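You operate a simulated robot arm through the tools that you are given. There is no shell and no other tool. Be economical: measure what you need, move in short steps, check, and stop when the job is done.

You are at the controls of a simulated two-armed robot. One attempt, no reset.

JOB
Wipe up the spill on the open end of the long worktop with the yellow cloth and put it back.

The check looks at the end state, three seconds after you hand in, the way a careful person would. Anything else that was tipped, shoved, dropped, spilled or broken makes it a failure. Flat cloth is picked up by pressing the open fingertips on it (5 to 10 N) and closing them slowly along it; thin cloth reads only 2 to 8 mm in the jaws.

ROBOT AND FRAMES
Two 7-joint arms with two-finger parallel grippers on one trunk, on a base that drives. Base frame: it is fixed to the floor where the robot stands at the start and does not move with it; the origin is under the middle of the robot, x ahead of it, y to its left, z up. Units: m, rad, N and s.
The left shoulder is at the start at [0.07, 0.163, 1.145], the right one opposite. Payload 3.43 kg a hand.
Tool frame (each hand has its own): the origin (TCP) lies between the finger pads and is the grasp point; the fingertips stand 0.034 m ahead of it; z points along the fingers, y is the line along which they close. Largest opening 0.128 m; finger width 0.024, thickness 0.012; the body of the gripper, 0.048 by 0.13 m, starts 0.096 m behind the TCP.
Orientation is told as [roll, pitch, yaw] about the base's x, y, z axes, in that order, counted from this pose: with the fingers straight down and closing along the base's y, the tool's x points along the base's -x, its y along +y and its z along -z.

CONTROLS
- The arms move only by the tool apply_moves. It takes "left_motion", "right_motion" or both (then of equal length, played together; a hand with none holds still); each is a list that holds one entry, the list of rows, each a list of 7 numbers: the shift along the tool's x, y, z in units of 250 mm (1.0 is 250 mm), then the turn, a rotation vector about the tool's x, y, z in units of 120 degrees (1.0 is 120 degrees), then the opening, from 0 (shut) to 1 (fully open). In form: [[[x, y, z, ax, ay, az, jaw], ...]]. A call has 1 to 10 rows; each row is the pose to reach, as a shift and turn from the pose commanded when the call began, along the tool's axes at that moment. A call with a number of a shift or a turn outside -1 to 1 is refused whole. Rows are played at 5 a second. More than 0.05 m and 0.15 rad between two rows, or a gripper value outside its range, and nothing of the call is played. A pose out of reach is approached as far as the arm can. The call stops where the force on the tool passes 40 N (or 10 N more than at its start, if that is more) or the arm is blocked; 0.2 s more then pass. Each finger travels about 0.153 m/s and halts on what it meets, pressing with about 26 N; the grip force reading is that of the motor and also rises with nothing between the fingers. The clock runs only during rows and for 0.2 s after the last one: add rows that repeat a pose to give the fingers time. It gives the time, the measured TCP pose, the force on the tool (base axes), the opening and the grip force at its end, in the units of the frame above (readings bear some noise).
- Cameras (640 x 400 px; columns grow to the right, rows downward): "scene" is now at [0.1302, -0.0385, 1.3776]; the picture's right is [-0.42, -0.91, 0.00], its down [-0.47, 0.22, -0.85] and it looks along [0.78, -0.36, -0.52] (base axes); focal length 260 px, centre (320, 200). "left" rides on the left gripper at [0.076, 0.011, -0.16] in its tool frame; the picture's right is [-0.15, 0.99, 0.00], its down [-0.88, -0.13, -0.46] and it looks along [-0.45, -0.07, 0.89] (tool axes); focal length 234 px, centre (320, 200). "right" rides on the right gripper at [0.076, -0.011, -0.16] in its tool frame; the picture's right is [0.15, 0.99, 0.00], its down [-0.88, 0.13, -0.46] and it looks along [-0.45, 0.07, 0.89] (tool axes); focal length 234 px, centre (320, 200). There is no depth. A picture from a camera that has moved, and an enlarged one, comes with that camera's place and axes in the base frame and with its lens.
- camera(camera): a new picture of that camera. No time passes.
- move_column(by): slides the trunk up (or, below 0, down) by that many m; the arms and the scene camera ride with it, the base frame stays. It gives what a move gives, with no picture.
- drive_base(legs): drives the robot by 1 to 6 legs, each [ahead, left, turn to the left] in m, m and rad, along the robot's own axes; the way and the turn of a leg run together, so that a leg with both is an arc; at most 1.5 m and 3.142 rad a leg. The arms and the cameras ride along, it lands a little off, and it stops where it bumps. It gives what a move gives.
- aim_head(pan, tilt): turns the head with the scene camera to pan (to the left, within 1.501 rad either way) and tilt (down, from -0.506 to 1.204), counted from straight ahead of the robot. It gives what a move gives.
- enlarge(camera, box): a new picture of the part [left, top, right, bottom] of that camera's present view, enlarged. No time passes.
- hand_in(): hands the job in; it is judged then, once.

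Work in short steps. Places have to be worked out from the pictures, the camera data and where the tool is seen: move nearer, look again, correct. Check each grasp and each placing, and mend what went wrong. You have 120 turns and 88 pictures in all, those below and enlarged ones among them. Open the grippers and draw the arms clear of the work before you hand the job in, unless the task says otherwise; then end with one line.

The tools are called after ">>>" by a JSON object that holds its "op" and its "data". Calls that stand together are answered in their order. apply_moves: Moves the arms, as the interface text tells. Its arguments: {"type":"object","properties":{"left_motion":{"type":"array"},"right_motion":{"type":"array"}},"required":[]} The other tools are called the same way: move_column (by) slides the trunk up or down; drive_base (legs) drives the base; aim_head (pan, tilt) turns the head that bears the scene camera; camera (camera) takes a picture; enlarge (camera, box) takes an enlarged picture of a part of a camera's view; hand_in () hands the job in.

At the start:

```text
clock: 0.0
left_position: [0.6052, 0.129, 1.1298]
left_tool_rot: [0.0, -0.002, 0.0]
left_ft_force: [-0.2, -0.2, 0.0]
left_finger_gap: 0.1281
left_grasp_force: 0.1
right_position: [0.5212, -0.5005, 1.1584]
right_tool_rot: [0.0, 0.0, 0.0]
right_ft_force: [-0.7, 0.0, 0.5]
right_finger_gap: 0.1279
right_grasp_force: 0.1
trunk travel left (down, up): [-0.625, 0.315]
robot x, y, heading: [-0.0003, -0.002, -0.003]
head pan, tilt: [-0.431, 0.546]
```

scene: 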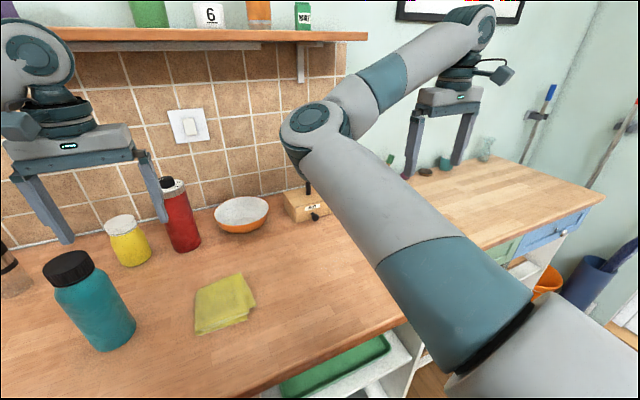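
right: 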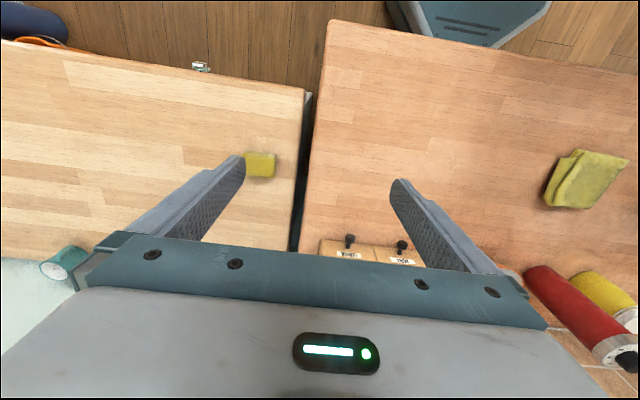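
left: 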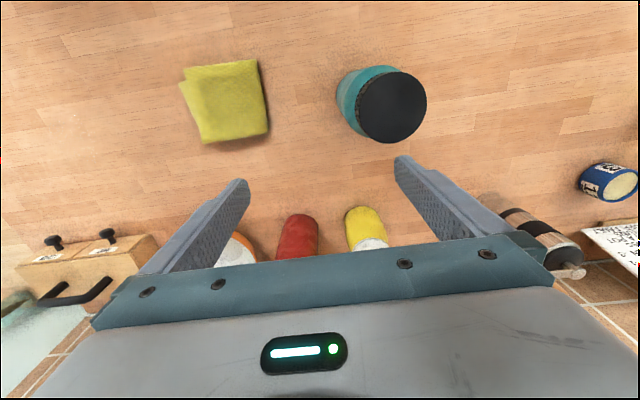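

I see the yellow cloth on the near worktop, and no spill yet. I'll look around with the head to find the spill and work out which worktop is the long one.

>>> {"op": "aim_head", "data": {"pan": 0.5, "tilt": 0.6}}

>>> {"op": "camera", "data": {"camera": "scene"}}

>>> {"op": "aim_head", "data": {"pan": -0.9, "tilt": 0.5}}

>>> {"op": "camera", "data": {"camera": "scene"}}

```text
clock: 1.2
left_position: [0.6039, 0.1296, 1.1295]
left_tool_rot: [-0.001, 0.0, 0.0]
left_ft_force: [0.0, 0.2, 0.2]
left_finger_gap: 0.128
left_grasp_force: 0.0
right_position: [0.5202, -0.4999, 1.1588]
right_tool_rot: [0.0, 0.0, -0.001]
right_ft_force: [-0.1, 0.6, -0.5]
right_finger_gap: 0.128
right_grasp_force: 0.0
trunk travel left (down, up): [-0.625, 0.315]
robot x, y, heading: [-0.0, -0.0013, -0.002]
head pan, tilt: [0.499, 0.6]
```

```text
84 pictures are left
camera scene: at [0.1261, 0.0413, 1.3728], right [0.48, -0.88, 0.0], down [-0.5, -0.27, -0.82], along [0.72, 0.39, -0.57], focal length 260 px, centre (320, 200)
```

scene: 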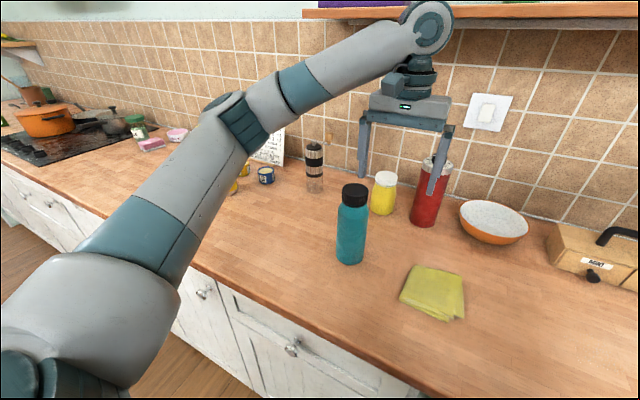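

```text
clock: 2.8
left_position: [0.6054, 0.1287, 1.129]
left_tool_rot: [-0.002, 0.001, 0.0]
left_ft_force: [-0.4, -0.6, -1.0]
left_finger_gap: 0.1281
left_grasp_force: 0.1
right_position: [0.5196, -0.5, 1.1601]
right_tool_rot: [0.0, 0.001, -0.001]
right_ft_force: [0.7, 0.2, 1.4]
right_finger_gap: 0.128
right_grasp_force: 0.1
trunk travel left (down, up): [-0.625, 0.315]
robot x, y, heading: [-0.0005, -0.0022, -0.001]
head pan, tilt: [-0.901, 0.499]
```

```text
83 pictures are left
camera scene: at [0.1051, -0.0722, 1.3819], right [-0.78, -0.62, 0.0], down [-0.3, 0.38, -0.88], along [0.55, -0.69, -0.48], focal length 260 px, centre (320, 200)
```

scene: 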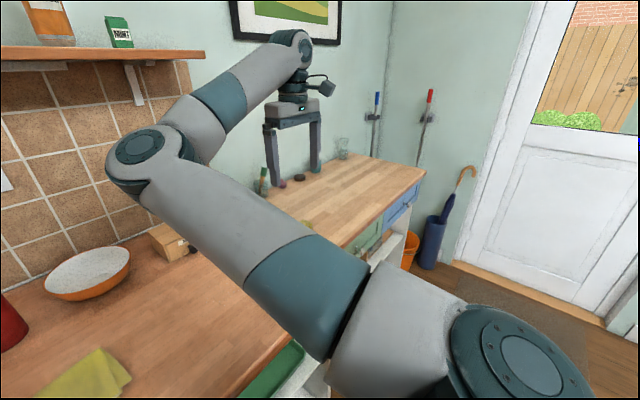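

No spill is obvious yet. I'll zoom into the right end of the long worktop with the right hand's camera.

>>> {"op": "enlarge", "data": {"camera": "right", "box": [300, 0, 640, 260]}}

>>> {"op": "enlarge", "data": {"camera": "right", "box": [0, 0, 320, 260]}}

>>> {"op": "aim_head", "data": {"pan": 1.2, "tilt": 0.4}}

>>> {"op": "camera", "data": {"camera": "scene"}}

```text
1.54 times, centred on (470, 130) of right
camera zoom: at [0.4447, -0.5107, 1.3192], right [-0.15, 0.99, 0.0], down [0.88, 0.13, 0.46], along [0.45, 0.07, -0.89], focal length 360 px, centre (89, 308)
```

zoom: 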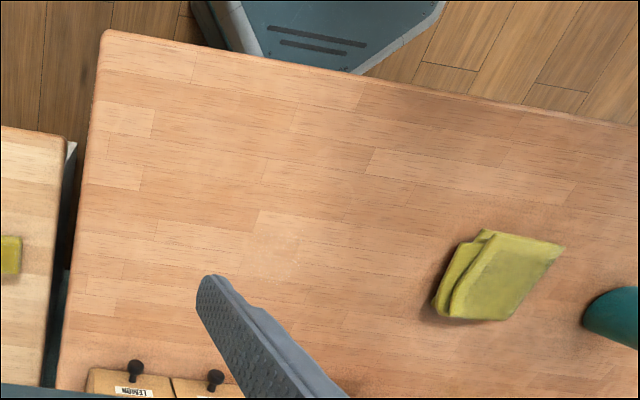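

```text
1.54 times, centred on (160, 130) of right
camera zoom: at [0.4447, -0.5107, 1.3192], right [-0.15, 0.99, 0.0], down [0.88, 0.13, 0.46], along [0.45, 0.07, -0.89], focal length 360 px, centre (566, 308)
```

zoom: 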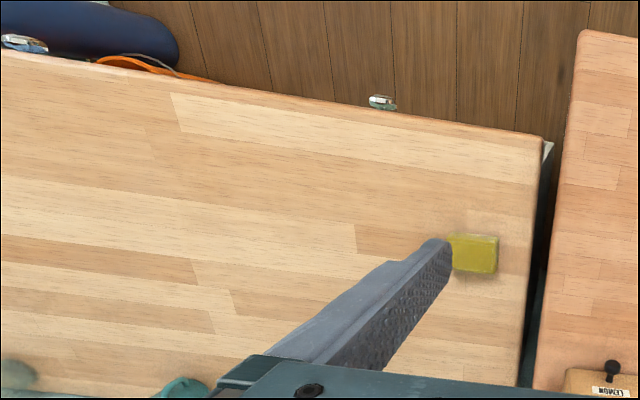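

```text
clock: 4.8
left_position: [0.6048, 0.1295, 1.1291]
left_tool_rot: [0.001, 0.002, 0.001]
left_ft_force: [0.3, -1.0, -0.4]
left_finger_gap: 0.128
left_grasp_force: 0.0
right_position: [0.5212, -0.4997, 1.1618]
right_tool_rot: [0.0, 0.0, 0.0]
right_ft_force: [-0.2, 0.7, -0.1]
right_finger_gap: 0.128
right_grasp_force: 0.2
trunk travel left (down, up): [-0.625, 0.315]
robot x, y, heading: [-0.0014, 0.0004, 0.004]
head pan, tilt: [1.201, 0.4]
```

```text
80 pictures are left
camera scene: at [0.0821, 0.0854, 1.391], right [0.93, -0.36, 0.0], down [-0.14, -0.36, -0.92], along [0.33, 0.86, -0.39], focal length 260 px, centre (320, 200)
```

scene: 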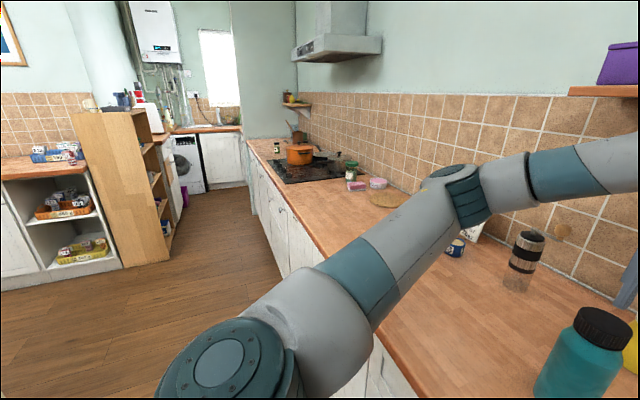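

No spill shows on the right part. I'll look further both ways.

>>> {"op": "aim_head", "data": {"pan": 1.5, "tilt": 0.4}}

>>> {"op": "camera", "data": {"camera": "scene"}}

>>> {"op": "enlarge", "data": {"camera": "scene", "box": [300, 80, 500, 205]}}

>>> {"op": "aim_head", "data": {"pan": -1.4, "tilt": 0.6}}

>>> {"op": "camera", "data": {"camera": "scene"}}

```text
clock: 5.5
left_position: [0.6048, 0.1284, 1.1286]
left_tool_rot: [0.001, 0.001, 0.0]
left_ft_force: [0.9, 0.1, 0.2]
left_finger_gap: 0.128
left_grasp_force: 0.1
right_position: [0.5206, -0.5007, 1.159]
right_tool_rot: [0.0, 0.001, 0.0]
right_ft_force: [-0.7, -0.4, -0.1]
right_finger_gap: 0.1281
right_grasp_force: 0.0
trunk travel left (down, up): [-0.625, 0.315]
robot x, y, heading: [-0.0001, 0.0041, -0.003]
head pan, tilt: [1.499, 0.4]
```

```text
79 pictures are left
camera scene: at [0.0552, 0.0915, 1.3911], right [1.0, -0.07, 0.0], down [-0.03, -0.39, -0.92], along [0.07, 0.92, -0.39], focal length 260 px, centre (320, 200)
```

scene: 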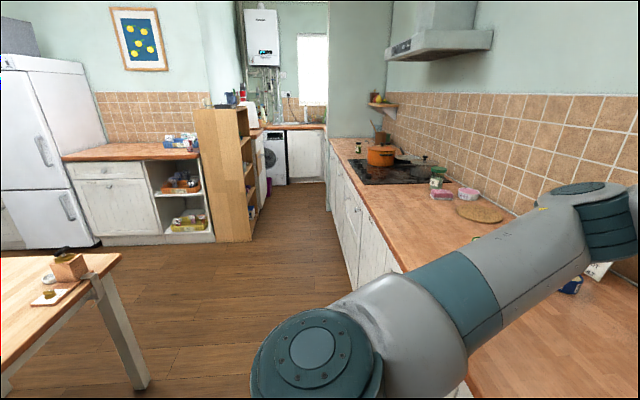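

```text
3.20 times, centred on (400, 142) of scene
camera zoom: at [0.0552, 0.0915, 1.3911], right [1.0, -0.07, 0.0], down [-0.03, -0.39, -0.92], along [0.07, 0.92, -0.39], focal length 832 px, centre (64, 384)
```

zoom: 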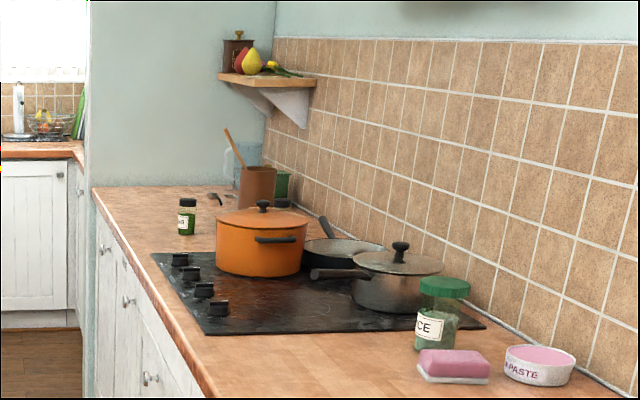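

```text
clock: 8.1
left_position: [0.6044, 0.1293, 1.1297]
left_tool_rot: [-0.001, 0.001, 0.001]
left_ft_force: [0.1, 0.4, -0.2]
left_finger_gap: 0.1278
left_grasp_force: 0.1
right_position: [0.5212, -0.5011, 1.1599]
right_tool_rot: [-0.001, 0.0, 0.0]
right_ft_force: [0.3, -0.2, -0.1]
right_finger_gap: 0.1279
right_grasp_force: 0.1
trunk travel left (down, up): [-0.625, 0.315]
robot x, y, heading: [0.0011, -0.0006, 0.004]
head pan, tilt: [-1.4, 0.6]
```

```text
77 pictures are left
camera scene: at [0.0636, -0.088, 1.3728], right [-0.99, -0.17, 0.0], down [-0.1, 0.56, -0.83], along [0.14, -0.81, -0.56], focal length 260 px, centre (320, 200)
```

scene: 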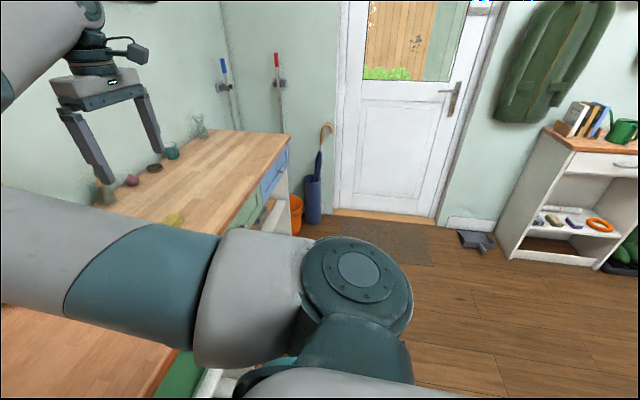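

The left end runs into a wall, so the open end must be the right one, by the gap. I'll zoom in there for a faint, clear spill.

>>> {"op": "enlarge", "data": {"camera": "right", "box": [300, 10, 500, 135]}}

>>> {"op": "enlarge", "data": {"camera": "right", "box": [300, 130, 500, 255]}}

>>> {"op": "aim_head", "data": {"pan": -0.65, "tilt": 0.85}}

>>> {"op": "camera", "data": {"camera": "scene"}}

```text
3.20 times, centred on (400, 72) of right
camera zoom: at [0.4447, -0.5107, 1.3193], right [-0.15, 0.99, 0.0], down [0.88, 0.13, 0.46], along [0.45, 0.07, -0.89], focal length 749 px, centre (64, 608)
```

zoom: 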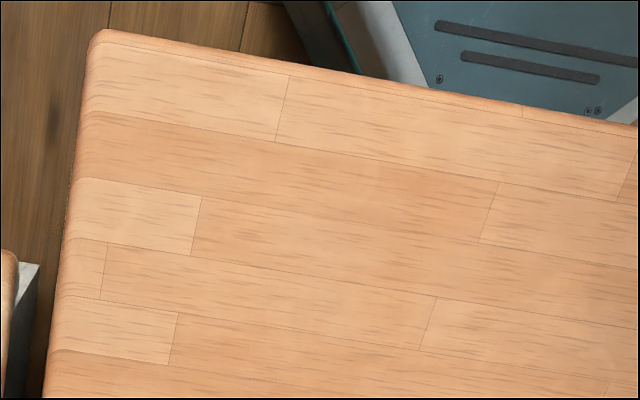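

```text
3.20 times, centred on (400, 192) of right
camera zoom: at [0.4447, -0.5107, 1.3193], right [-0.15, 0.99, 0.0], down [0.88, 0.13, 0.46], along [0.45, 0.07, -0.89], focal length 749 px, centre (64, 224)
```

zoom: 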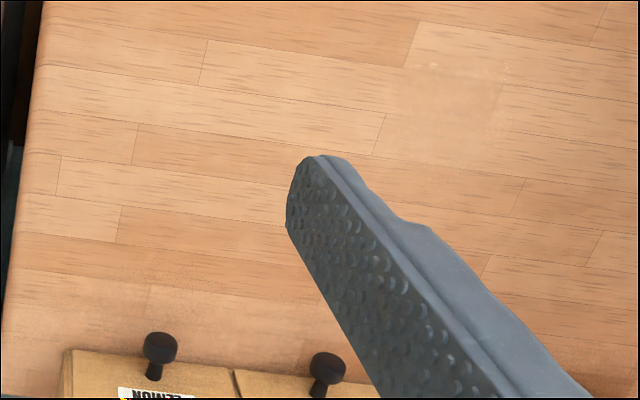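

```text
clock: 9.2
left_position: [0.6045, 0.1288, 1.1291]
left_tool_rot: [-0.001, 0.001, -0.002]
left_ft_force: [0.1, 0.8, 0.1]
left_finger_gap: 0.1278
left_grasp_force: 0.1
right_position: [0.5194, -0.4999, 1.1594]
right_tool_rot: [0.001, 0.0, 0.001]
right_ft_force: [0.1, 0.1, 0.3]
right_finger_gap: 0.128
right_grasp_force: 0.0
trunk travel left (down, up): [-0.625, 0.315]
robot x, y, heading: [-0.0, 0.0018, 0.003]
head pan, tilt: [-0.649, 0.85]
```

```text
74 pictures are left
camera scene: at [0.1107, -0.0483, 1.3519], right [-0.61, -0.8, 0.0], down [-0.6, 0.45, -0.66], along [0.53, -0.4, -0.75], focal length 260 px, centre (320, 200)
```

scene: 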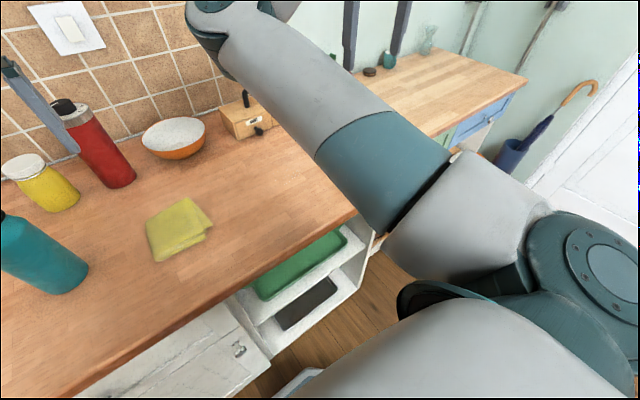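

In the zoom I can make out a faint glossy patch that blurs the planks near (0.56, -0.25). I'll move the right hand over it for a clear look.

>>> {"op": "apply_moves", "data": {"right_motion": [[[-0.03, 0.17, 0.05, 0, 0, 0, 1], [-0.06, 0.34, 0.1, 0, 0, 0, 1], [-0.09, 0.51, 0.15, 0, 0, 0, 1], [-0.12, 0.68, 0.2, 0, 0, 0, 1], [-0.15, 0.85, 0.2, 0, 0, 0, 1], [-0.16, 0.96, 0.2, 0, 0, 0, 1], [-0.16, 0.96, 0.2, 0, 0, 0, 1]]]}}

>>> {"op": "camera", "data": {"camera": "right"}}

>>> {"op": "camera", "data": {"camera": "scene"}}

```text
clock: 10.8
left_position: [0.6065, 0.1294, 1.128]
left_tool_rot: [-0.001, 0.001, -0.001]
left_ft_force: [-1.1, 0.5, 1.1]
left_finger_gap: 0.1279
left_grasp_force: 0.1
right_position: [0.607, -0.3702, 1.1075]
right_tool_rot: [0.0, 0.001, -0.002]
right_ft_force: [1.0, 0.2, -0.7]
right_finger_gap: 0.1282
right_grasp_force: 0.0
right hand out of reach, approached as far as the arm can: row 3, 4, 5, 6, 7
trunk travel left (down, up): [-0.625, 0.315]
robot x, y, heading: [0.0008, 0.0019, -0.004]
head pan, tilt: [-0.649, 0.85]
```

```text
73 pictures are left
camera right: at [0.5313, -0.3807, 1.2674], right [-0.14, 0.99, 0.0], down [0.88, 0.13, 0.45], along [0.45, 0.07, -0.89], focal length 234 px, centre (320, 200)
```

right: 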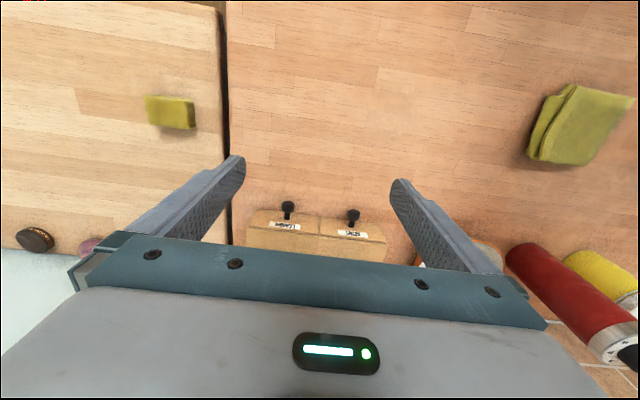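

```text
72 pictures are left
camera scene: at [0.1128, -0.0476, 1.3517], right [-0.6, -0.8, 0.0], down [-0.6, 0.45, -0.66], along [0.52, -0.4, -0.75], focal length 260 px, centre (320, 200)
```

scene: 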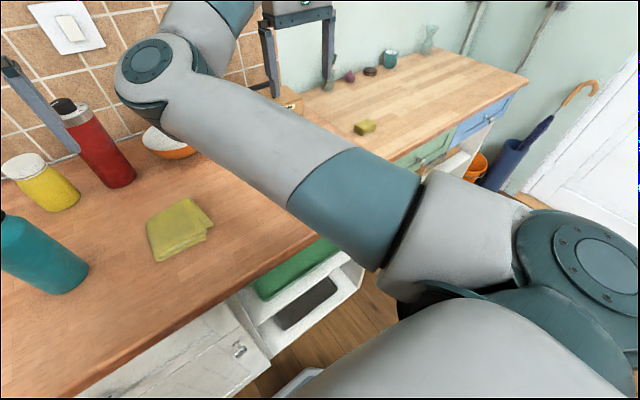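

The right arm can't reach further inward in this posture. I'll zoom where I expect the spill, about pixel (396,114).

>>> {"op": "enlarge", "data": {"camera": "right", "box": [296, 40, 520, 180]}}

```text
2.86 times, centred on (408, 110) of right
camera zoom: at [0.5313, -0.3807, 1.2674], right [-0.14, 0.99, 0.0], down [0.88, 0.13, 0.45], along [0.45, 0.07, -0.89], focal length 669 px, centre (69, 457)
```

zoom: 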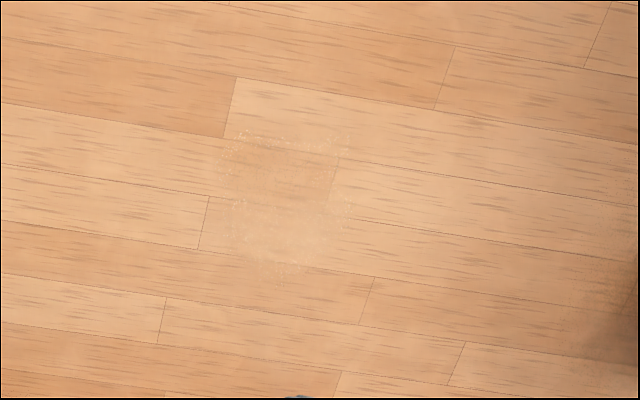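

The spill is a faint, grainy patch about 9 cm across at (0.558, -0.251). The left arm suits this better if the robot stands further right, so I'll draw both hands back and up a little before driving.

>>> {"op": "apply_moves", "data": {"left_motion": [[[0.08, 0, -0.06, 0, 0, 0, 1], [0.16, 0, -0.12, 0, 0, 0, 1], [0.24, 0, -0.18, 0, 0, 0, 1], [0.32, 0, -0.24, 0, 0, 0, 1], [0.32, 0, -0.24, 0, 0, 0, 1]]], "right_motion": [[[0.12, -0.1, -0.06, 0, 0, 0, 1], [0.24, -0.2, -0.12, 0, 0, 0, 1], [0.36, -0.3, -0.18, 0, 0, 0, 1], [0.4, -0.4, -0.24, 0, 0, 0, 1], [0.4, -0.4, -0.24, 0, 0, 0, 1]]]}}

>>> {"op": "drive_base", "data": {"legs": [[0, -0.35, 0]]}}

>>> {"op": "camera", "data": {"camera": "left"}}

>>> {"op": "aim_head", "data": {"pan": 0.2, "tilt": 0.85}}

>>> {"op": "camera", "data": {"camera": "scene"}}

```text
clock: 12.0
left_position: [0.5233, 0.1296, 1.1885]
left_tool_rot: [0.0, 0.004, -0.001]
left_ft_force: [0.8, 0.9, -0.1]
left_finger_gap: 0.1281
left_grasp_force: 0.1
right_position: [0.5102, -0.4649, 1.1742]
right_tool_rot: [-0.003, 0.003, 0.0]
right_ft_force: [1.2, -0.4, 0.7]
right_finger_gap: 0.1278
right_grasp_force: 0.1
trunk travel left (down, up): [-0.625, 0.315]
robot x, y, heading: [0.0004, 0.0016, -0.003]
head pan, tilt: [-0.649, 0.85]
```

```text
clock: 14.3
left_position: [0.5223, -0.231, 1.1887]
left_tool_rot: [-0.001, -0.001, -0.007]
left_ft_force: [0.1, -0.7, 0.8]
left_finger_gap: 0.1278
left_grasp_force: 0.1
right_position: [0.5044, -0.8241, 1.1751]
right_tool_rot: [0.0, -0.001, -0.006]
right_ft_force: [0.2, -0.2, -0.3]
right_finger_gap: 0.1278
right_grasp_force: 0.0
trunk travel left (down, up): [-0.625, 0.315]
robot x, y, heading: [-0.0008, -0.3575, -0.009]
head pan, tilt: [-0.649, 0.85]
```

```text
70 pictures are left
camera left: at [0.4469, -0.2193, 1.3486], right [0.15, 0.99, 0.0], down [0.88, -0.14, 0.46], along [0.45, -0.07, -0.89], focal length 234 px, centre (320, 200)
```

left: 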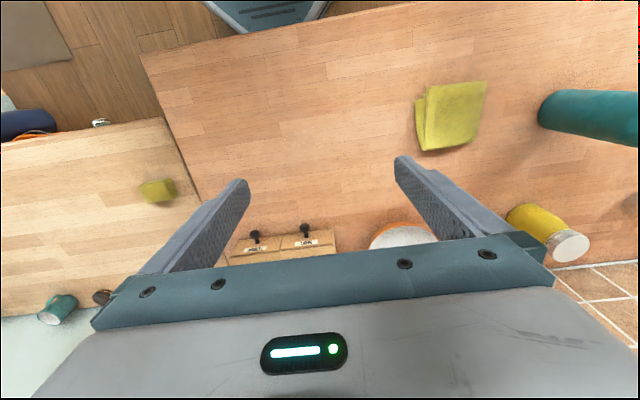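

```text
clock: 15.4
left_position: [0.5236, -0.2299, 1.1904]
left_tool_rot: [-0.002, 0.0, -0.007]
left_ft_force: [0.7, 0.3, 0.2]
left_finger_gap: 0.1281
left_grasp_force: 0.0
right_position: [0.5056, -0.8252, 1.1749]
right_tool_rot: [0.0, 0.0, -0.007]
right_ft_force: [-0.6, 0.1, -0.9]
right_finger_gap: 0.1278
right_grasp_force: 0.1
trunk travel left (down, up): [-0.625, 0.315]
robot x, y, heading: [-0.0028, -0.3569, -0.009]
head pan, tilt: [0.201, 0.85]
```

```text
69 pictures are left
camera scene: at [0.124, -0.3426, 1.3519], right [0.19, -0.98, 0.0], down [-0.74, -0.14, -0.66], along [0.65, 0.13, -0.75], focal length 260 px, centre (320, 200)
```

scene: 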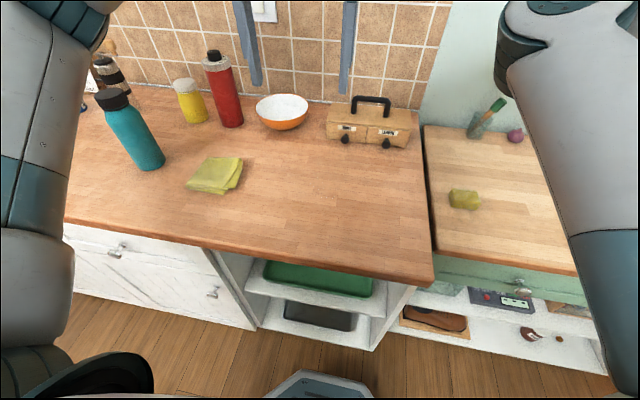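

The scene view is clear now, so I'll zoom on the cloth and the spill.

>>> {"op": "enlarge", "data": {"camera": "scene", "box": [160, 120, 416, 280]}}

>>> {"op": "enlarge", "data": {"camera": "left", "box": [240, 60, 496, 220]}}

```text
2.50 times, centred on (288, 200) of scene
camera zoom: at [0.124, -0.3426, 1.3519], right [0.19, -0.98, 0.0], down [-0.74, -0.14, -0.66], along [0.65, 0.13, -0.75], focal length 650 px, centre (400, 200)
```

zoom: 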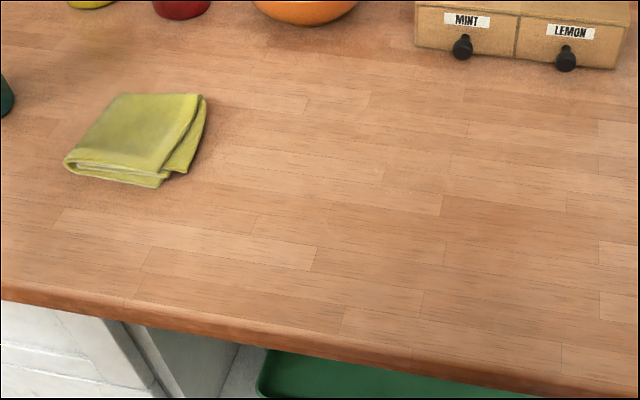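

```text
2.50 times, centred on (368, 140) of left
camera zoom: at [0.447, -0.2196, 1.3487], right [0.15, 0.99, 0.0], down [0.88, -0.14, 0.46], along [0.45, -0.07, -0.89], focal length 585 px, centre (200, 350)
```

zoom: 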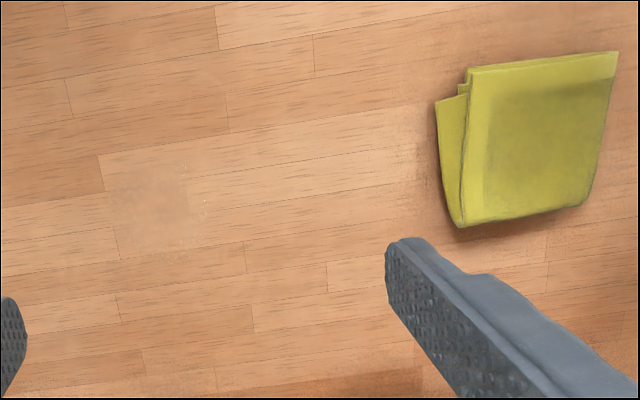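

Cross-checking the views puts the cloth at about x 0.49–0.61, y -0.03–0.08, centred at (0.548, 0.026). The spill is near (0.56, -0.26). I'll move the left hand above the cloth, half open.

>>> {"op": "apply_moves", "data": {"left_motion": [[[-0.012, 0.125, 0.02, 0, 0, 0, 0.9], [-0.025, 0.25, 0.06, 0, 0, 0, 0.8], [-0.037, 0.375, 0.12, 0, 0, 0, 0.7], [-0.05, 0.5, 0.2, 0, 0, 0, 0.6], [-0.062, 0.625, 0.3, 0, 0, 0, 0.5], [-0.075, 0.75, 0.4, 0, 0, 0, 0.5], [-0.087, 0.875, 0.5, 0, 0, 0, 0.5], [-0.1, 1.0, 0.56, 0, 0, 0, 0.5], [-0.1, 1.0, 0.56, 0, 0, 0, 0.5]]]}}

>>> {"op": "camera", "data": {"camera": "left"}}

>>> {"op": "camera", "data": {"camera": "scene"}}

```text
clock: 17.4
left_position: [0.5504, 0.0203, 1.0484]
left_tool_rot: [0.0, 0.0, -0.007]
left_ft_force: [-0.4, -0.9, -0.5]
left_finger_gap: 0.0641
left_grasp_force: 0.0
right_position: [0.5058, -0.8259, 1.1748]
right_tool_rot: [0.001, 0.0, -0.006]
right_ft_force: [-0.3, -1.0, -0.2]
right_finger_gap: 0.1282
right_grasp_force: 0.1
trunk travel left (down, up): [-0.625, 0.315]
robot x, y, heading: [-0.0027, -0.356, -0.007]
head pan, tilt: [0.201, 0.85]
```

```text
66 pictures are left
camera left: at [0.4737, 0.0305, 1.2085], right [0.15, 0.99, 0.0], down [0.88, -0.14, 0.46], along [0.45, -0.07, -0.89], focal length 234 px, centre (320, 200)
```

left: 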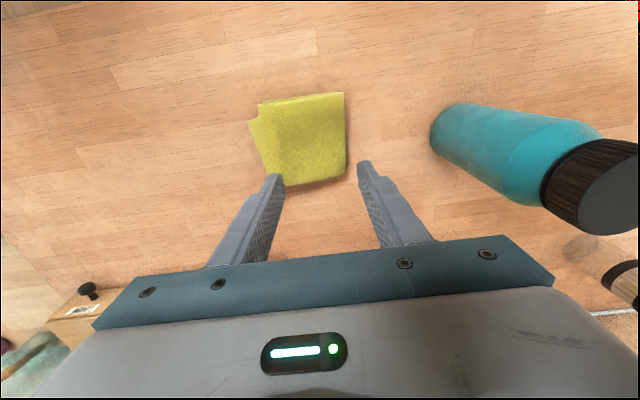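

```text
65 pictures are left
camera scene: at [0.124, -0.3432, 1.3519], right [0.19, -0.98, 0.0], down [-0.74, -0.14, -0.66], along [0.65, 0.13, -0.75], focal length 260 px, centre (320, 200)
```

scene: 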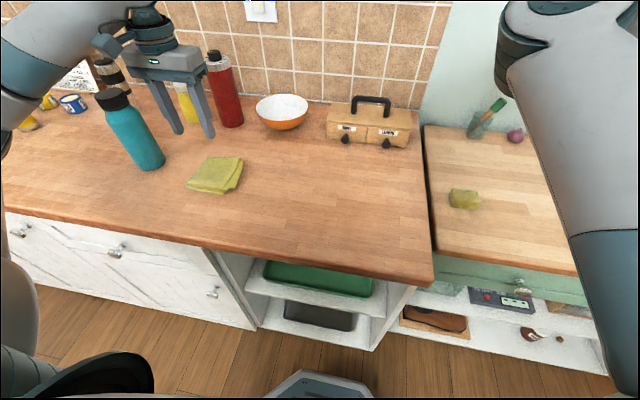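

Seen from nearly overhead, the cloth centre is about 2.5 cm to the right of the jaw centre, at about (0.549, -0.005). I'll shift over it and descend to just above.

>>> {"op": "apply_moves", "data": {"left_motion": [[[0, -0.05, 0.1, 0, 0, 0.0, 0.45], [0, -0.1, 0.2, 0, 0, 0, 0.45], [0, -0.1, 0.3, 0, 0, 0, 0.45], [0, -0.1, 0.4, 0, 0, 0, 0.45], [0, -0.1, 0.46, 0, 0, 0, 0.45], [0, -0.1, 0.46, 0, 0, 0, 0.45]]]}}

>>> {"op": "camera", "data": {"camera": "left"}}

>>> {"op": "enlarge", "data": {"camera": "scene", "box": [120, 100, 280, 200]}}

```text
clock: 18.8
left_position: [0.5506, -0.0043, 0.9435]
left_tool_rot: [-0.003, -0.018, -0.005]
left_ft_force: [-7.8, -0.6, 30.1]
left_finger_gap: 0.0562
left_grasp_force: 0.0
right_position: [0.5038, -0.8266, 1.1769]
right_tool_rot: [-0.001, -0.002, -0.004]
right_ft_force: [0.7, 0.2, -0.8]
right_finger_gap: 0.1285
right_grasp_force: 0.0
trunk travel left (down, up): [-0.625, 0.315]
robot x, y, heading: [-0.0004, -0.3569, -0.01]
head pan, tilt: [0.201, 0.85]
stopped in row 6 (left hand): the force on the tool passed its limit (the readings are from after the stop); the commanded pose is now the measured one
```

```text
64 pictures are left
camera left: at [0.4713, 0.0059, 1.1019], right [0.15, 0.99, 0.0], down [0.87, -0.13, 0.47], along [0.47, -0.07, -0.88], focal length 234 px, centre (320, 200)
```

left: 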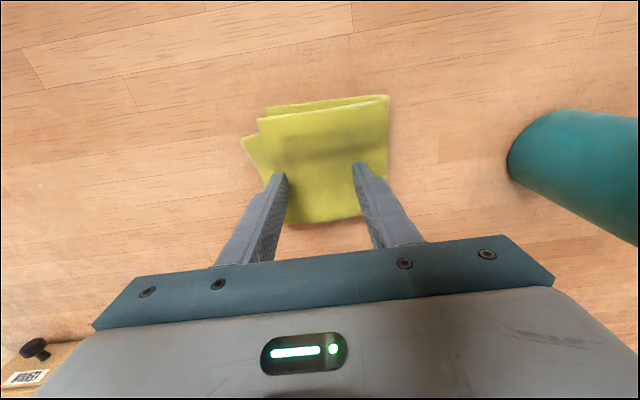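

```text
4.00 times, centred on (200, 150) of scene
camera zoom: at [0.1212, -0.3437, 1.3524], right [0.19, -0.98, 0.0], down [-0.74, -0.14, -0.66], along [0.65, 0.13, -0.75], focal length 1041 px, centre (800, 400)
```

zoom: 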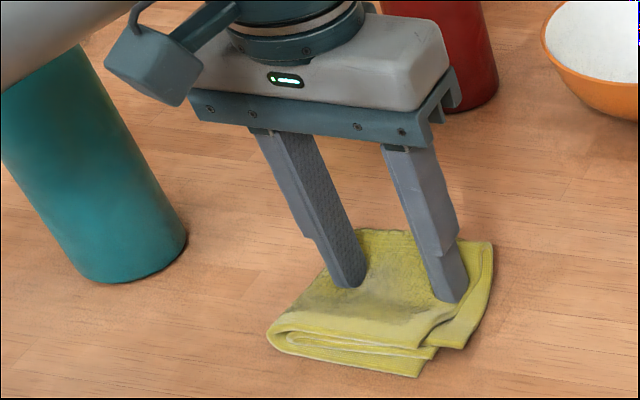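

Contact came early, at TCP z 0.9435, because the folded cloth is a thick pad. The force is too high at 30 N, so I'll ease up a few mm.

>>> {"op": "apply_moves", "data": {"left_motion": [[[0, 0, -0.012, 0, 0, 0, 0.45], [0, 0, -0.012, 0, 0, 0, 0.45]]]}}

```text
clock: 19.4
left_position: [0.5491, -0.0061, 0.9446]
left_tool_rot: [-0.001, -0.014, -0.002]
left_ft_force: [-2.5, 3.4, 26.0]
left_finger_gap: 0.0565
left_grasp_force: 0.2
right_position: [0.5039, -0.826, 1.176]
right_tool_rot: [0.0, -0.001, -0.004]
right_ft_force: [-0.1, -1.3, -0.6]
right_finger_gap: 0.128
right_grasp_force: 0.1
trunk travel left (down, up): [-0.625, 0.315]
robot x, y, heading: [0.0007, -0.351, -0.008]
head pan, tilt: [0.201, 0.85]
```

>>> {"op": "apply_moves", "data": {"left_motion": [[[0, 0, -0.01, 0, 0.007, 0, 0.45], [0, 0, -0.02, 0, 0.007, 0, 0.45], [0, 0, -0.02, 0, 0.007, 0, 0.45]]]}}

```text
clock: 20.2
left_position: [0.5508, -0.0059, 0.9457]
left_tool_rot: [-0.001, 0.005, -0.003]
left_ft_force: [-2.0, 1.1, 7.1]
left_finger_gap: 0.0566
left_grasp_force: 0.0
right_position: [0.5051, -0.8235, 1.1754]
right_tool_rot: [0.0, -0.001, -0.007]
right_ft_force: [-0.6, 0.0, 0.1]
right_finger_gap: 0.128
right_grasp_force: 0.0
trunk travel left (down, up): [-0.625, 0.315]
robot x, y, heading: [-0.0028, -0.3578, -0.007]
head pan, tilt: [0.201, 0.85]
```

Pressing at 7 N now, so I'll close the fingers slowly along the cloth.

>>> {"op": "apply_moves", "data": {"left_motion": [[[0, 0, 0, 0, 0, 0, 0.39], [0, 0, 0, 0, 0, 0, 0.34], [0, 0, 0, 0, 0, 0, 0.29], [0, 0, 0, 0, 0, 0, 0.24], [0, 0, 0, 0, 0, 0, 0.19], [0, 0, 0, 0, 0, 0, 0.14], [0, 0, 0, 0, 0, 0, 0.09], [0, 0, 0, 0, 0, 0, 0.04], [0, 0, 0, 0, 0, 0, 0], [0, 0, 0, 0, 0, 0, 0]]]}}

>>> {"op": "enlarge", "data": {"camera": "scene", "box": [120, 100, 280, 200]}}

```text
clock: 22.4
left_position: [0.5512, -0.0062, 0.9474]
left_tool_rot: [0.001, 0.005, 0.001]
left_ft_force: [0.0, -0.6, 8.3]
left_finger_gap: 0.0155
left_grasp_force: 26.2
right_position: [0.5044, -0.8254, 1.1758]
right_tool_rot: [0.0, 0.001, -0.007]
right_ft_force: [0.1, 0.6, -1.2]
right_finger_gap: 0.1278
right_grasp_force: 0.1
trunk travel left (down, up): [-0.625, 0.315]
robot x, y, heading: [0.0009, -0.3533, -0.006]
head pan, tilt: [0.201, 0.85]
```

```text
4.00 times, centred on (200, 150) of scene
camera zoom: at [0.123, -0.3428, 1.352], right [0.19, -0.98, 0.0], down [-0.74, -0.14, -0.66], along [0.65, 0.13, -0.75], focal length 1041 px, centre (800, 400)
```

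zoom: 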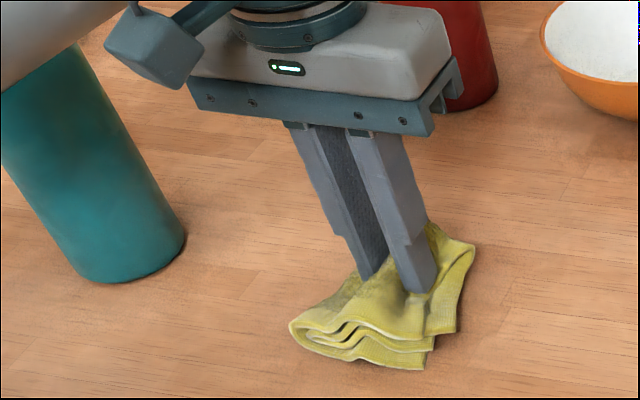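

The fingers hold a 15 mm bunch of cloth. I'll lift gently and check it comes along.

>>> {"op": "apply_moves", "data": {"left_motion": [[[0, 0, -0.06, 0, 0, 0, 0], [0, 0, -0.14, 0, 0, 0, 0], [0, 0, -0.24, 0, 0, 0, 0], [0, 0, -0.32, 0, 0, 0, 0], [0, 0, -0.32, 0, 0, 0, 0]]]}}

>>> {"op": "camera", "data": {"camera": "scene"}}

>>> {"op": "camera", "data": {"camera": "left"}}

```text
clock: 23.6
left_position: [0.551, -0.0033, 1.0263]
left_tool_rot: [-0.001, 0.005, -0.003]
left_ft_force: [0.6, -0.1, -0.1]
left_finger_gap: 0.0148
left_grasp_force: 26.0
right_position: [0.5057, -0.8241, 1.1747]
right_tool_rot: [0.001, -0.002, -0.008]
right_ft_force: [0.9, -1.0, 0.8]
right_finger_gap: 0.1281
right_grasp_force: 0.0
trunk travel left (down, up): [-0.625, 0.315]
robot x, y, heading: [-0.0, -0.3571, -0.007]
head pan, tilt: [0.201, 0.85]
```

```text
61 pictures are left
camera scene: at [0.1241, -0.3421, 1.3519], right [0.19, -0.98, 0.0], down [-0.74, -0.15, -0.66], along [0.65, 0.13, -0.75], focal length 260 px, centre (320, 200)
```

scene: 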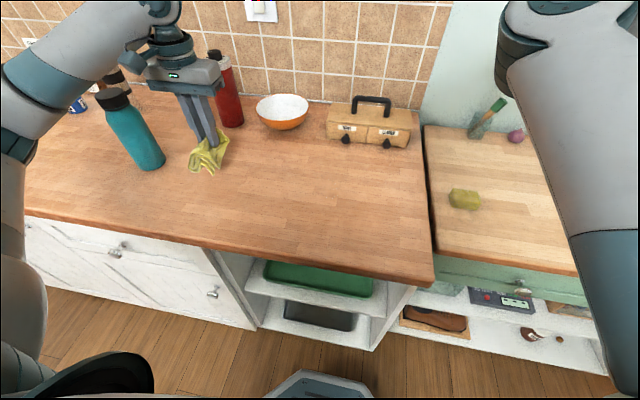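

```text
60 pictures are left
camera left: at [0.4762, 0.0065, 1.1865], right [0.15, 0.99, 0.0], down [0.88, -0.13, 0.45], along [0.45, -0.07, -0.89], focal length 234 px, centre (320, 200)
```

left: 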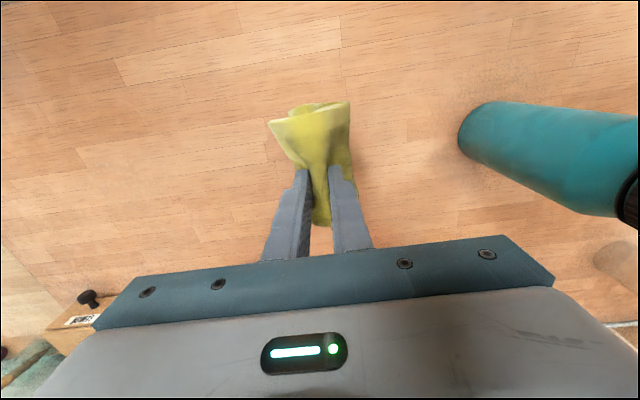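

The cloth is held. I'll carry it toward the spill and stop short, at y about -0.14, to locate the spill precisely.

>>> {"op": "apply_moves", "data": {"left_motion": [[[0, -0.14, 0, 0, 0, 0, 0], [0, -0.28, 0, 0, 0, 0, 0], [0, -0.42, 0, 0, 0, 0, 0], [0, -0.55, 0, 0, 0, 0, 0], [0, -0.55, 0, 0, 0, 0, 0]]]}}

>>> {"op": "enlarge", "data": {"camera": "left", "box": [140, 50, 380, 200]}}

```text
clock: 24.8
left_position: [0.5496, -0.143, 1.0274]
left_tool_rot: [-0.001, 0.002, -0.002]
left_ft_force: [-0.7, 0.5, 0.2]
left_finger_gap: 0.0145
left_grasp_force: 26.3
right_position: [0.5046, -0.8233, 1.1758]
right_tool_rot: [-0.002, 0.0, -0.006]
right_ft_force: [0.1, 1.0, 0.4]
right_finger_gap: 0.128
right_grasp_force: 0.0
trunk travel left (down, up): [-0.625, 0.315]
robot x, y, heading: [-0.0012, -0.354, -0.007]
head pan, tilt: [0.201, 0.85]
```

```text
2.67 times, centred on (260, 125) of left
camera zoom: at [0.4744, -0.1317, 1.1862], right [0.15, 0.99, 0.0], down [0.88, -0.13, 0.45], along [0.45, -0.07, -0.89], focal length 624 px, centre (480, 400)
```

zoom: 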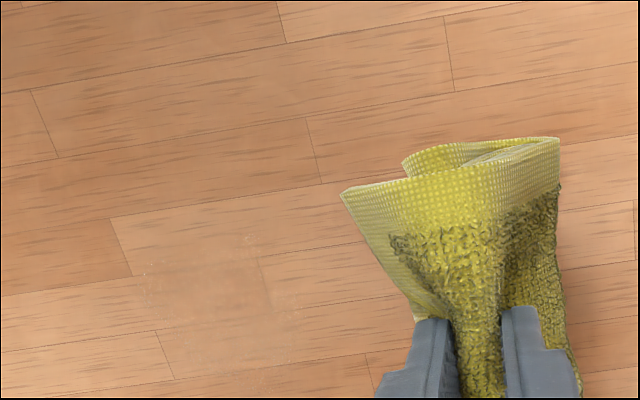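

Correcting the estimates for a consistent scale bias, the spill centre is about (0.55, -0.268), radius 4–5 cm. I'll move over it and lower until light contact.

>>> {"op": "apply_moves", "data": {"left_motion": [[[0, -0.15, 0, 0, 0, 0, 0], [0, -0.3, 0, 0, 0, 0, 0], [0, -0.45, 0.06, 0, 0, 0, 0], [0, -0.5, 0.16, 0, 0, 0, 0], [0, -0.5, 0.24, 0, 0, 0, 0], [0, -0.5, 0.29, 0, 0, 0, 0], [0, -0.5, 0.31, 0, 0, 0, 0], [0, -0.5, 0.31, 0, 0, 0, 0]]]}}

>>> {"op": "enlarge", "data": {"camera": "scene", "box": [220, 120, 380, 220]}}

```text
clock: 26.6
left_position: [0.5497, -0.2665, 0.9498]
left_tool_rot: [-0.001, 0.002, -0.001]
left_ft_force: [0.7, 1.7, 11.0]
left_finger_gap: 0.0147
left_grasp_force: 26.6
right_position: [0.5051, -0.8236, 1.1757]
right_tool_rot: [0.001, 0.001, -0.007]
right_ft_force: [-0.5, 0.5, 0.1]
right_finger_gap: 0.128
right_grasp_force: 0.0
trunk travel left (down, up): [-0.625, 0.315]
robot x, y, heading: [0.0005, -0.3567, -0.006]
head pan, tilt: [0.201, 0.85]
```

```text
4.00 times, centred on (300, 170) of scene
camera zoom: at [0.1231, -0.3422, 1.3521], right [0.19, -0.98, 0.0], down [-0.74, -0.15, -0.66], along [0.65, 0.13, -0.75], focal length 1041 px, centre (400, 320)
```

zoom: 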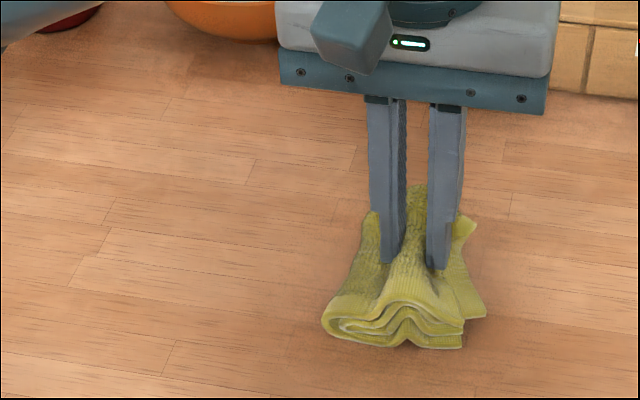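

Contact at 11 N, good wiping pressure. I'll wipe back and forth along y over the patch.

>>> {"op": "apply_moves", "data": {"left_motion": [[[0, 0.14, 0, 0, 0, 0, 0], [0, 0.28, 0, 0, 0, 0, 0], [0, 0.14, 0, 0, 0, 0, 0], [0, 0, 0, 0, 0, 0, 0], [0, -0.14, 0, 0, 0, 0, 0], [0, -0.28, 0, 0, 0, 0, 0], [-0.1, -0.28, 0, 0, 0, 0, 0], [-0.1, -0.14, 0, 0, 0, 0, 0], [-0.1, 0, 0, 0, 0, 0, 0], [-0.1, 0.14, 0, 0, 0, 0, 0]]]}}

>>> {"op": "apply_moves", "data": {"left_motion": [[[0, 0.14, 0, 0, 0, 0, 0], [0.1, 0.14, 0, 0, 0, 0, 0], [0.2, 0.14, 0, 0, 0, 0, 0], [0.2, 0, 0, 0, 0, 0, 0], [0.2, -0.14, 0, 0, 0, 0, 0], [0.2, -0.28, 0, 0, 0, 0, 0], [0.2, -0.42, 0, 0, 0, 0, 0], [0.1, -0.42, 0, 0, 0, 0, 0], [0.1, -0.28, 0, 0, 0, 0, 0], [0.1, -0.14, 0, 0, 0, 0, 0]]]}}

>>> {"op": "enlarge", "data": {"camera": "scene", "box": [220, 120, 380, 220]}}

```text
clock: 28.8
left_position: [0.5785, -0.2318, 0.9524]
left_tool_rot: [-0.001, 0.003, -0.001]
left_ft_force: [-0.3, -0.9, 0.5]
left_finger_gap: 0.015
left_grasp_force: 25.4
right_position: [0.5047, -0.8246, 1.1756]
right_tool_rot: [-0.003, -0.001, -0.006]
right_ft_force: [-0.7, -0.1, 0.5]
right_finger_gap: 0.1283
right_grasp_force: 0.1
trunk travel left (down, up): [-0.625, 0.315]
robot x, y, heading: [0.001, -0.3566, -0.009]
head pan, tilt: [0.201, 0.85]
```

```text
clock: 31.0
left_position: [0.548, -0.2672, 0.9487]
left_tool_rot: [-0.001, 0.004, -0.004]
left_ft_force: [0.9, -1.4, 5.9]
left_finger_gap: 0.0151
left_grasp_force: 26.1
right_position: [0.5039, -0.8244, 1.1758]
right_tool_rot: [0.0, -0.002, -0.006]
right_ft_force: [-0.1, -0.5, -0.4]
right_finger_gap: 0.1278
right_grasp_force: 0.1
trunk travel left (down, up): [-0.625, 0.315]
robot x, y, heading: [-0.003, -0.357, -0.004]
head pan, tilt: [0.201, 0.85]
```

```text
4.00 times, centred on (300, 170) of scene
camera zoom: at [0.123, -0.342, 1.352], right [0.19, -0.98, 0.0], down [-0.74, -0.14, -0.66], along [0.65, 0.13, -0.75], focal length 1041 px, centre (400, 320)
```

zoom: 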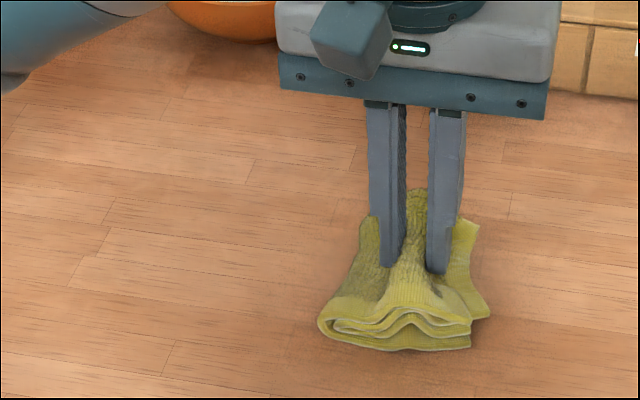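

Force varied between 0.5 and 6 N. I'll lift and move aside to see what's left.

>>> {"op": "apply_moves", "data": {"left_motion": [[[0, 0, -0.16, 0, 0, 0, 0], [0, 0.15, -0.32, 0, 0, 0, 0], [0, 0.3, -0.32, 0, 0, 0, 0], [0, 0.45, -0.32, 0, 0, 0, 0], [0, 0.5, -0.32, 0, 0, 0, 0], [0, 0.5, -0.32, 0, 0, 0, 0]]]}}

>>> {"op": "enlarge", "data": {"camera": "left", "box": [140, 50, 380, 200]}}

```text
refused: row 2 steps farther than a row can; nothing moved
```

```text
2.67 times, centred on (260, 125) of left
camera zoom: at [0.4729, -0.2565, 1.1089], right [0.15, 0.99, 0.0], down [0.88, -0.13, 0.45], along [0.45, -0.07, -0.89], focal length 624 px, centre (480, 400)
```

zoom: 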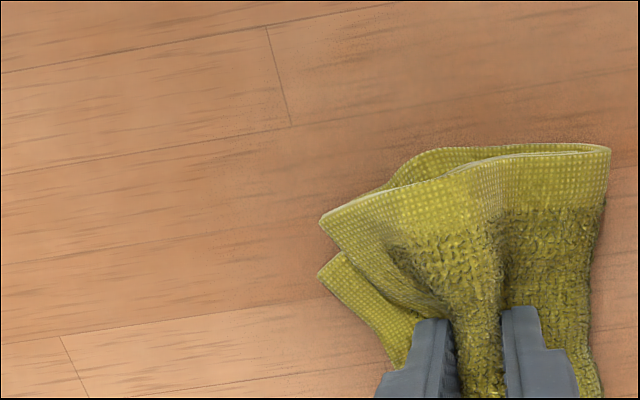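

One step was too large, so the call was refused. I'll repeat it with smaller steps.

>>> {"op": "apply_moves", "data": {"left_motion": [[[0, 0, -0.16, 0, 0, 0, 0], [0, 0.06, -0.32, 0, 0, 0, 0], [0, 0.22, -0.32, 0, 0, 0, 0], [0, 0.36, -0.32, 0, 0, 0, 0], [0, 0.5, -0.32, 0, 0, 0, 0], [0, 0.5, -0.32, 0, 0, 0, 0]]]}}

>>> {"op": "enlarge", "data": {"camera": "left", "box": [140, 50, 380, 200]}}

```text
clock: 32.4
left_position: [0.5506, -0.1406, 1.0274]
left_tool_rot: [-0.001, 0.003, -0.003]
left_ft_force: [-0.3, 0.4, -1.1]
left_finger_gap: 0.015
left_grasp_force: 26.2
right_position: [0.5058, -0.8256, 1.1744]
right_tool_rot: [0.0, 0.0, -0.008]
right_ft_force: [-0.2, -0.1, -0.3]
right_finger_gap: 0.128
right_grasp_force: 0.1
trunk travel left (down, up): [-0.625, 0.315]
robot x, y, heading: [-0.0015, -0.3552, -0.006]
head pan, tilt: [0.201, 0.85]
```

```text
2.67 times, centred on (260, 125) of left
camera zoom: at [0.4758, -0.1304, 1.188], right [0.15, 0.99, 0.0], down [0.88, -0.13, 0.45], along [0.45, -0.07, -0.89], focal length 624 px, centre (480, 400)
```

zoom: 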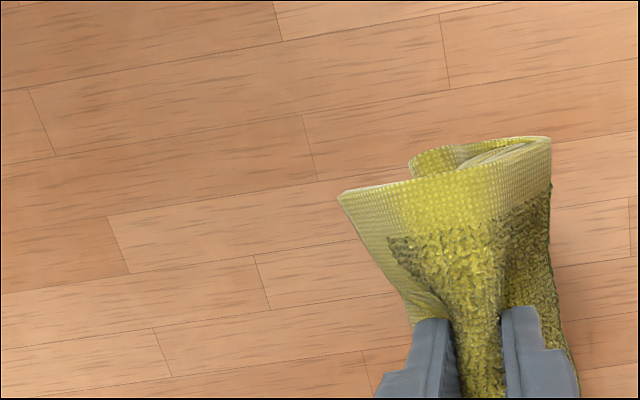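

The planks now show crisp where the patch was. I'll check the rest of the end of the worktop for remnants.

>>> {"op": "enlarge", "data": {"camera": "left", "box": [0, 0, 320, 200]}}

>>> {"op": "enlarge", "data": {"camera": "scene", "box": [220, 130, 436, 265]}}

```text
2.00 times, centred on (160, 100) of left
camera zoom: at [0.4758, -0.1304, 1.188], right [0.15, 0.99, 0.0], down [0.88, -0.13, 0.45], along [0.45, -0.07, -0.89], focal length 468 px, centre (640, 400)
```

zoom: 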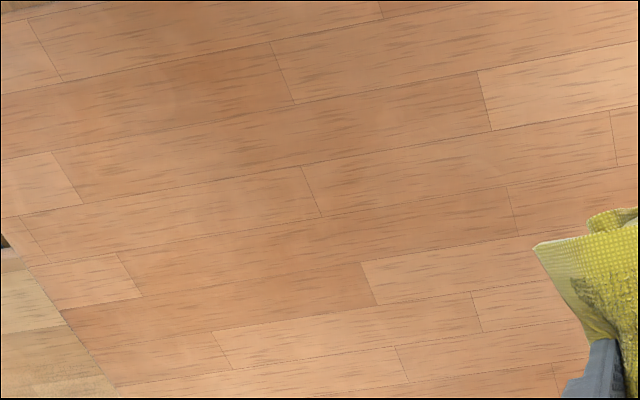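

```text
2.96 times, centred on (328, 198) of scene
camera zoom: at [0.1243, -0.3431, 1.3519], right [0.19, -0.98, 0.0], down [-0.74, -0.14, -0.66], along [0.65, 0.13, -0.75], focal length 771 px, centre (296, 207)
```

zoom: 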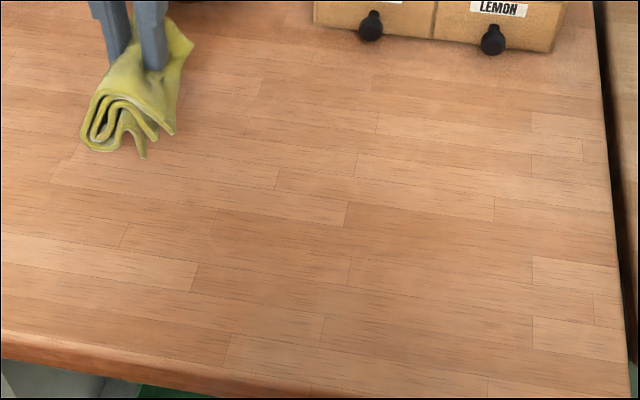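

The end of the worktop is clean. I'll take the cloth back to its original spot, (0.551, -0.005), and lower it to contact.

>>> {"op": "apply_moves", "data": {"left_motion": [[[0, 0.14, 0, 0, 0, 0, 0], [0, 0.28, 0, 0, 0, 0, 0], [0, 0.42, 0, 0, 0, 0, 0], [0, 0.54, 0.04, 0, 0, 0, 0], [0, 0.54, 0.14, 0, 0, 0, 0], [0, 0.54, 0.22, 0, 0, 0, 0], [0, 0.54, 0.28, 0, 0, 0, 0], [0, 0.54, 0.31, 0, 0, 0, 0], [0, 0.54, 0.31, 0, 0, 0, 0]]]}}

>>> {"op": "apply_moves", "data": {"left_motion": [[[0, 0, 0, 0, 0, 0, 0.06], [0, 0, 0, 0, 0, 0, 0.12], [0, 0, 0, 0, 0, 0, 0.18], [0, 0, 0, 0, 0, 0, 0.24], [0, 0, 0, 0, 0, 0, 0.3], [0, 0, 0, 0, 0, 0, 0.36], [0, 0, 0, 0, 0, 0, 0.42], [0, 0, 0, 0, 0, 0, 0.45]]]}}

>>> {"op": "enlarge", "data": {"camera": "scene", "box": [120, 100, 280, 200]}}

```text
clock: 34.4
left_position: [0.5511, -0.0067, 0.9537]
left_tool_rot: [-0.002, 0.002, -0.001]
left_ft_force: [-0.3, -0.1, 5.9]
left_finger_gap: 0.0147
left_grasp_force: 26.0
right_position: [0.5047, -0.8263, 1.1751]
right_tool_rot: [0.0, -0.001, -0.006]
right_ft_force: [-0.2, 0.3, 0.2]
right_finger_gap: 0.1278
right_grasp_force: 0.1
trunk travel left (down, up): [-0.625, 0.315]
robot x, y, heading: [-0.0028, -0.3567, -0.001]
head pan, tilt: [0.201, 0.85]
```

```text
clock: 36.2
left_position: [0.5525, -0.0073, 0.9528]
left_tool_rot: [0.0, 0.004, -0.002]
left_ft_force: [0.5, -1.4, 0.7]
left_finger_gap: 0.0576
left_grasp_force: 0.0
right_position: [0.5049, -0.8249, 1.1761]
right_tool_rot: [-0.001, 0.0, -0.007]
right_ft_force: [0.8, 0.8, -1.0]
right_finger_gap: 0.128
right_grasp_force: 0.1
trunk travel left (down, up): [-0.625, 0.315]
robot x, y, heading: [-0.0027, -0.3568, -0.008]
head pan, tilt: [0.201, 0.85]
```

```text
4.00 times, centred on (200, 150) of scene
camera zoom: at [0.1238, -0.3423, 1.3519], right [0.19, -0.98, 0.0], down [-0.74, -0.14, -0.66], along [0.65, 0.13, -0.75], focal length 1041 px, centre (800, 400)
```

zoom: 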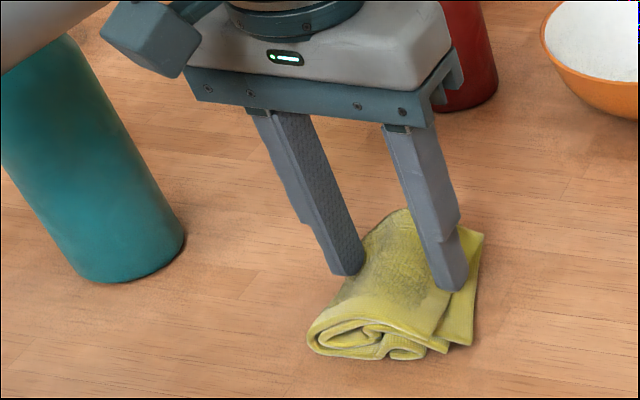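

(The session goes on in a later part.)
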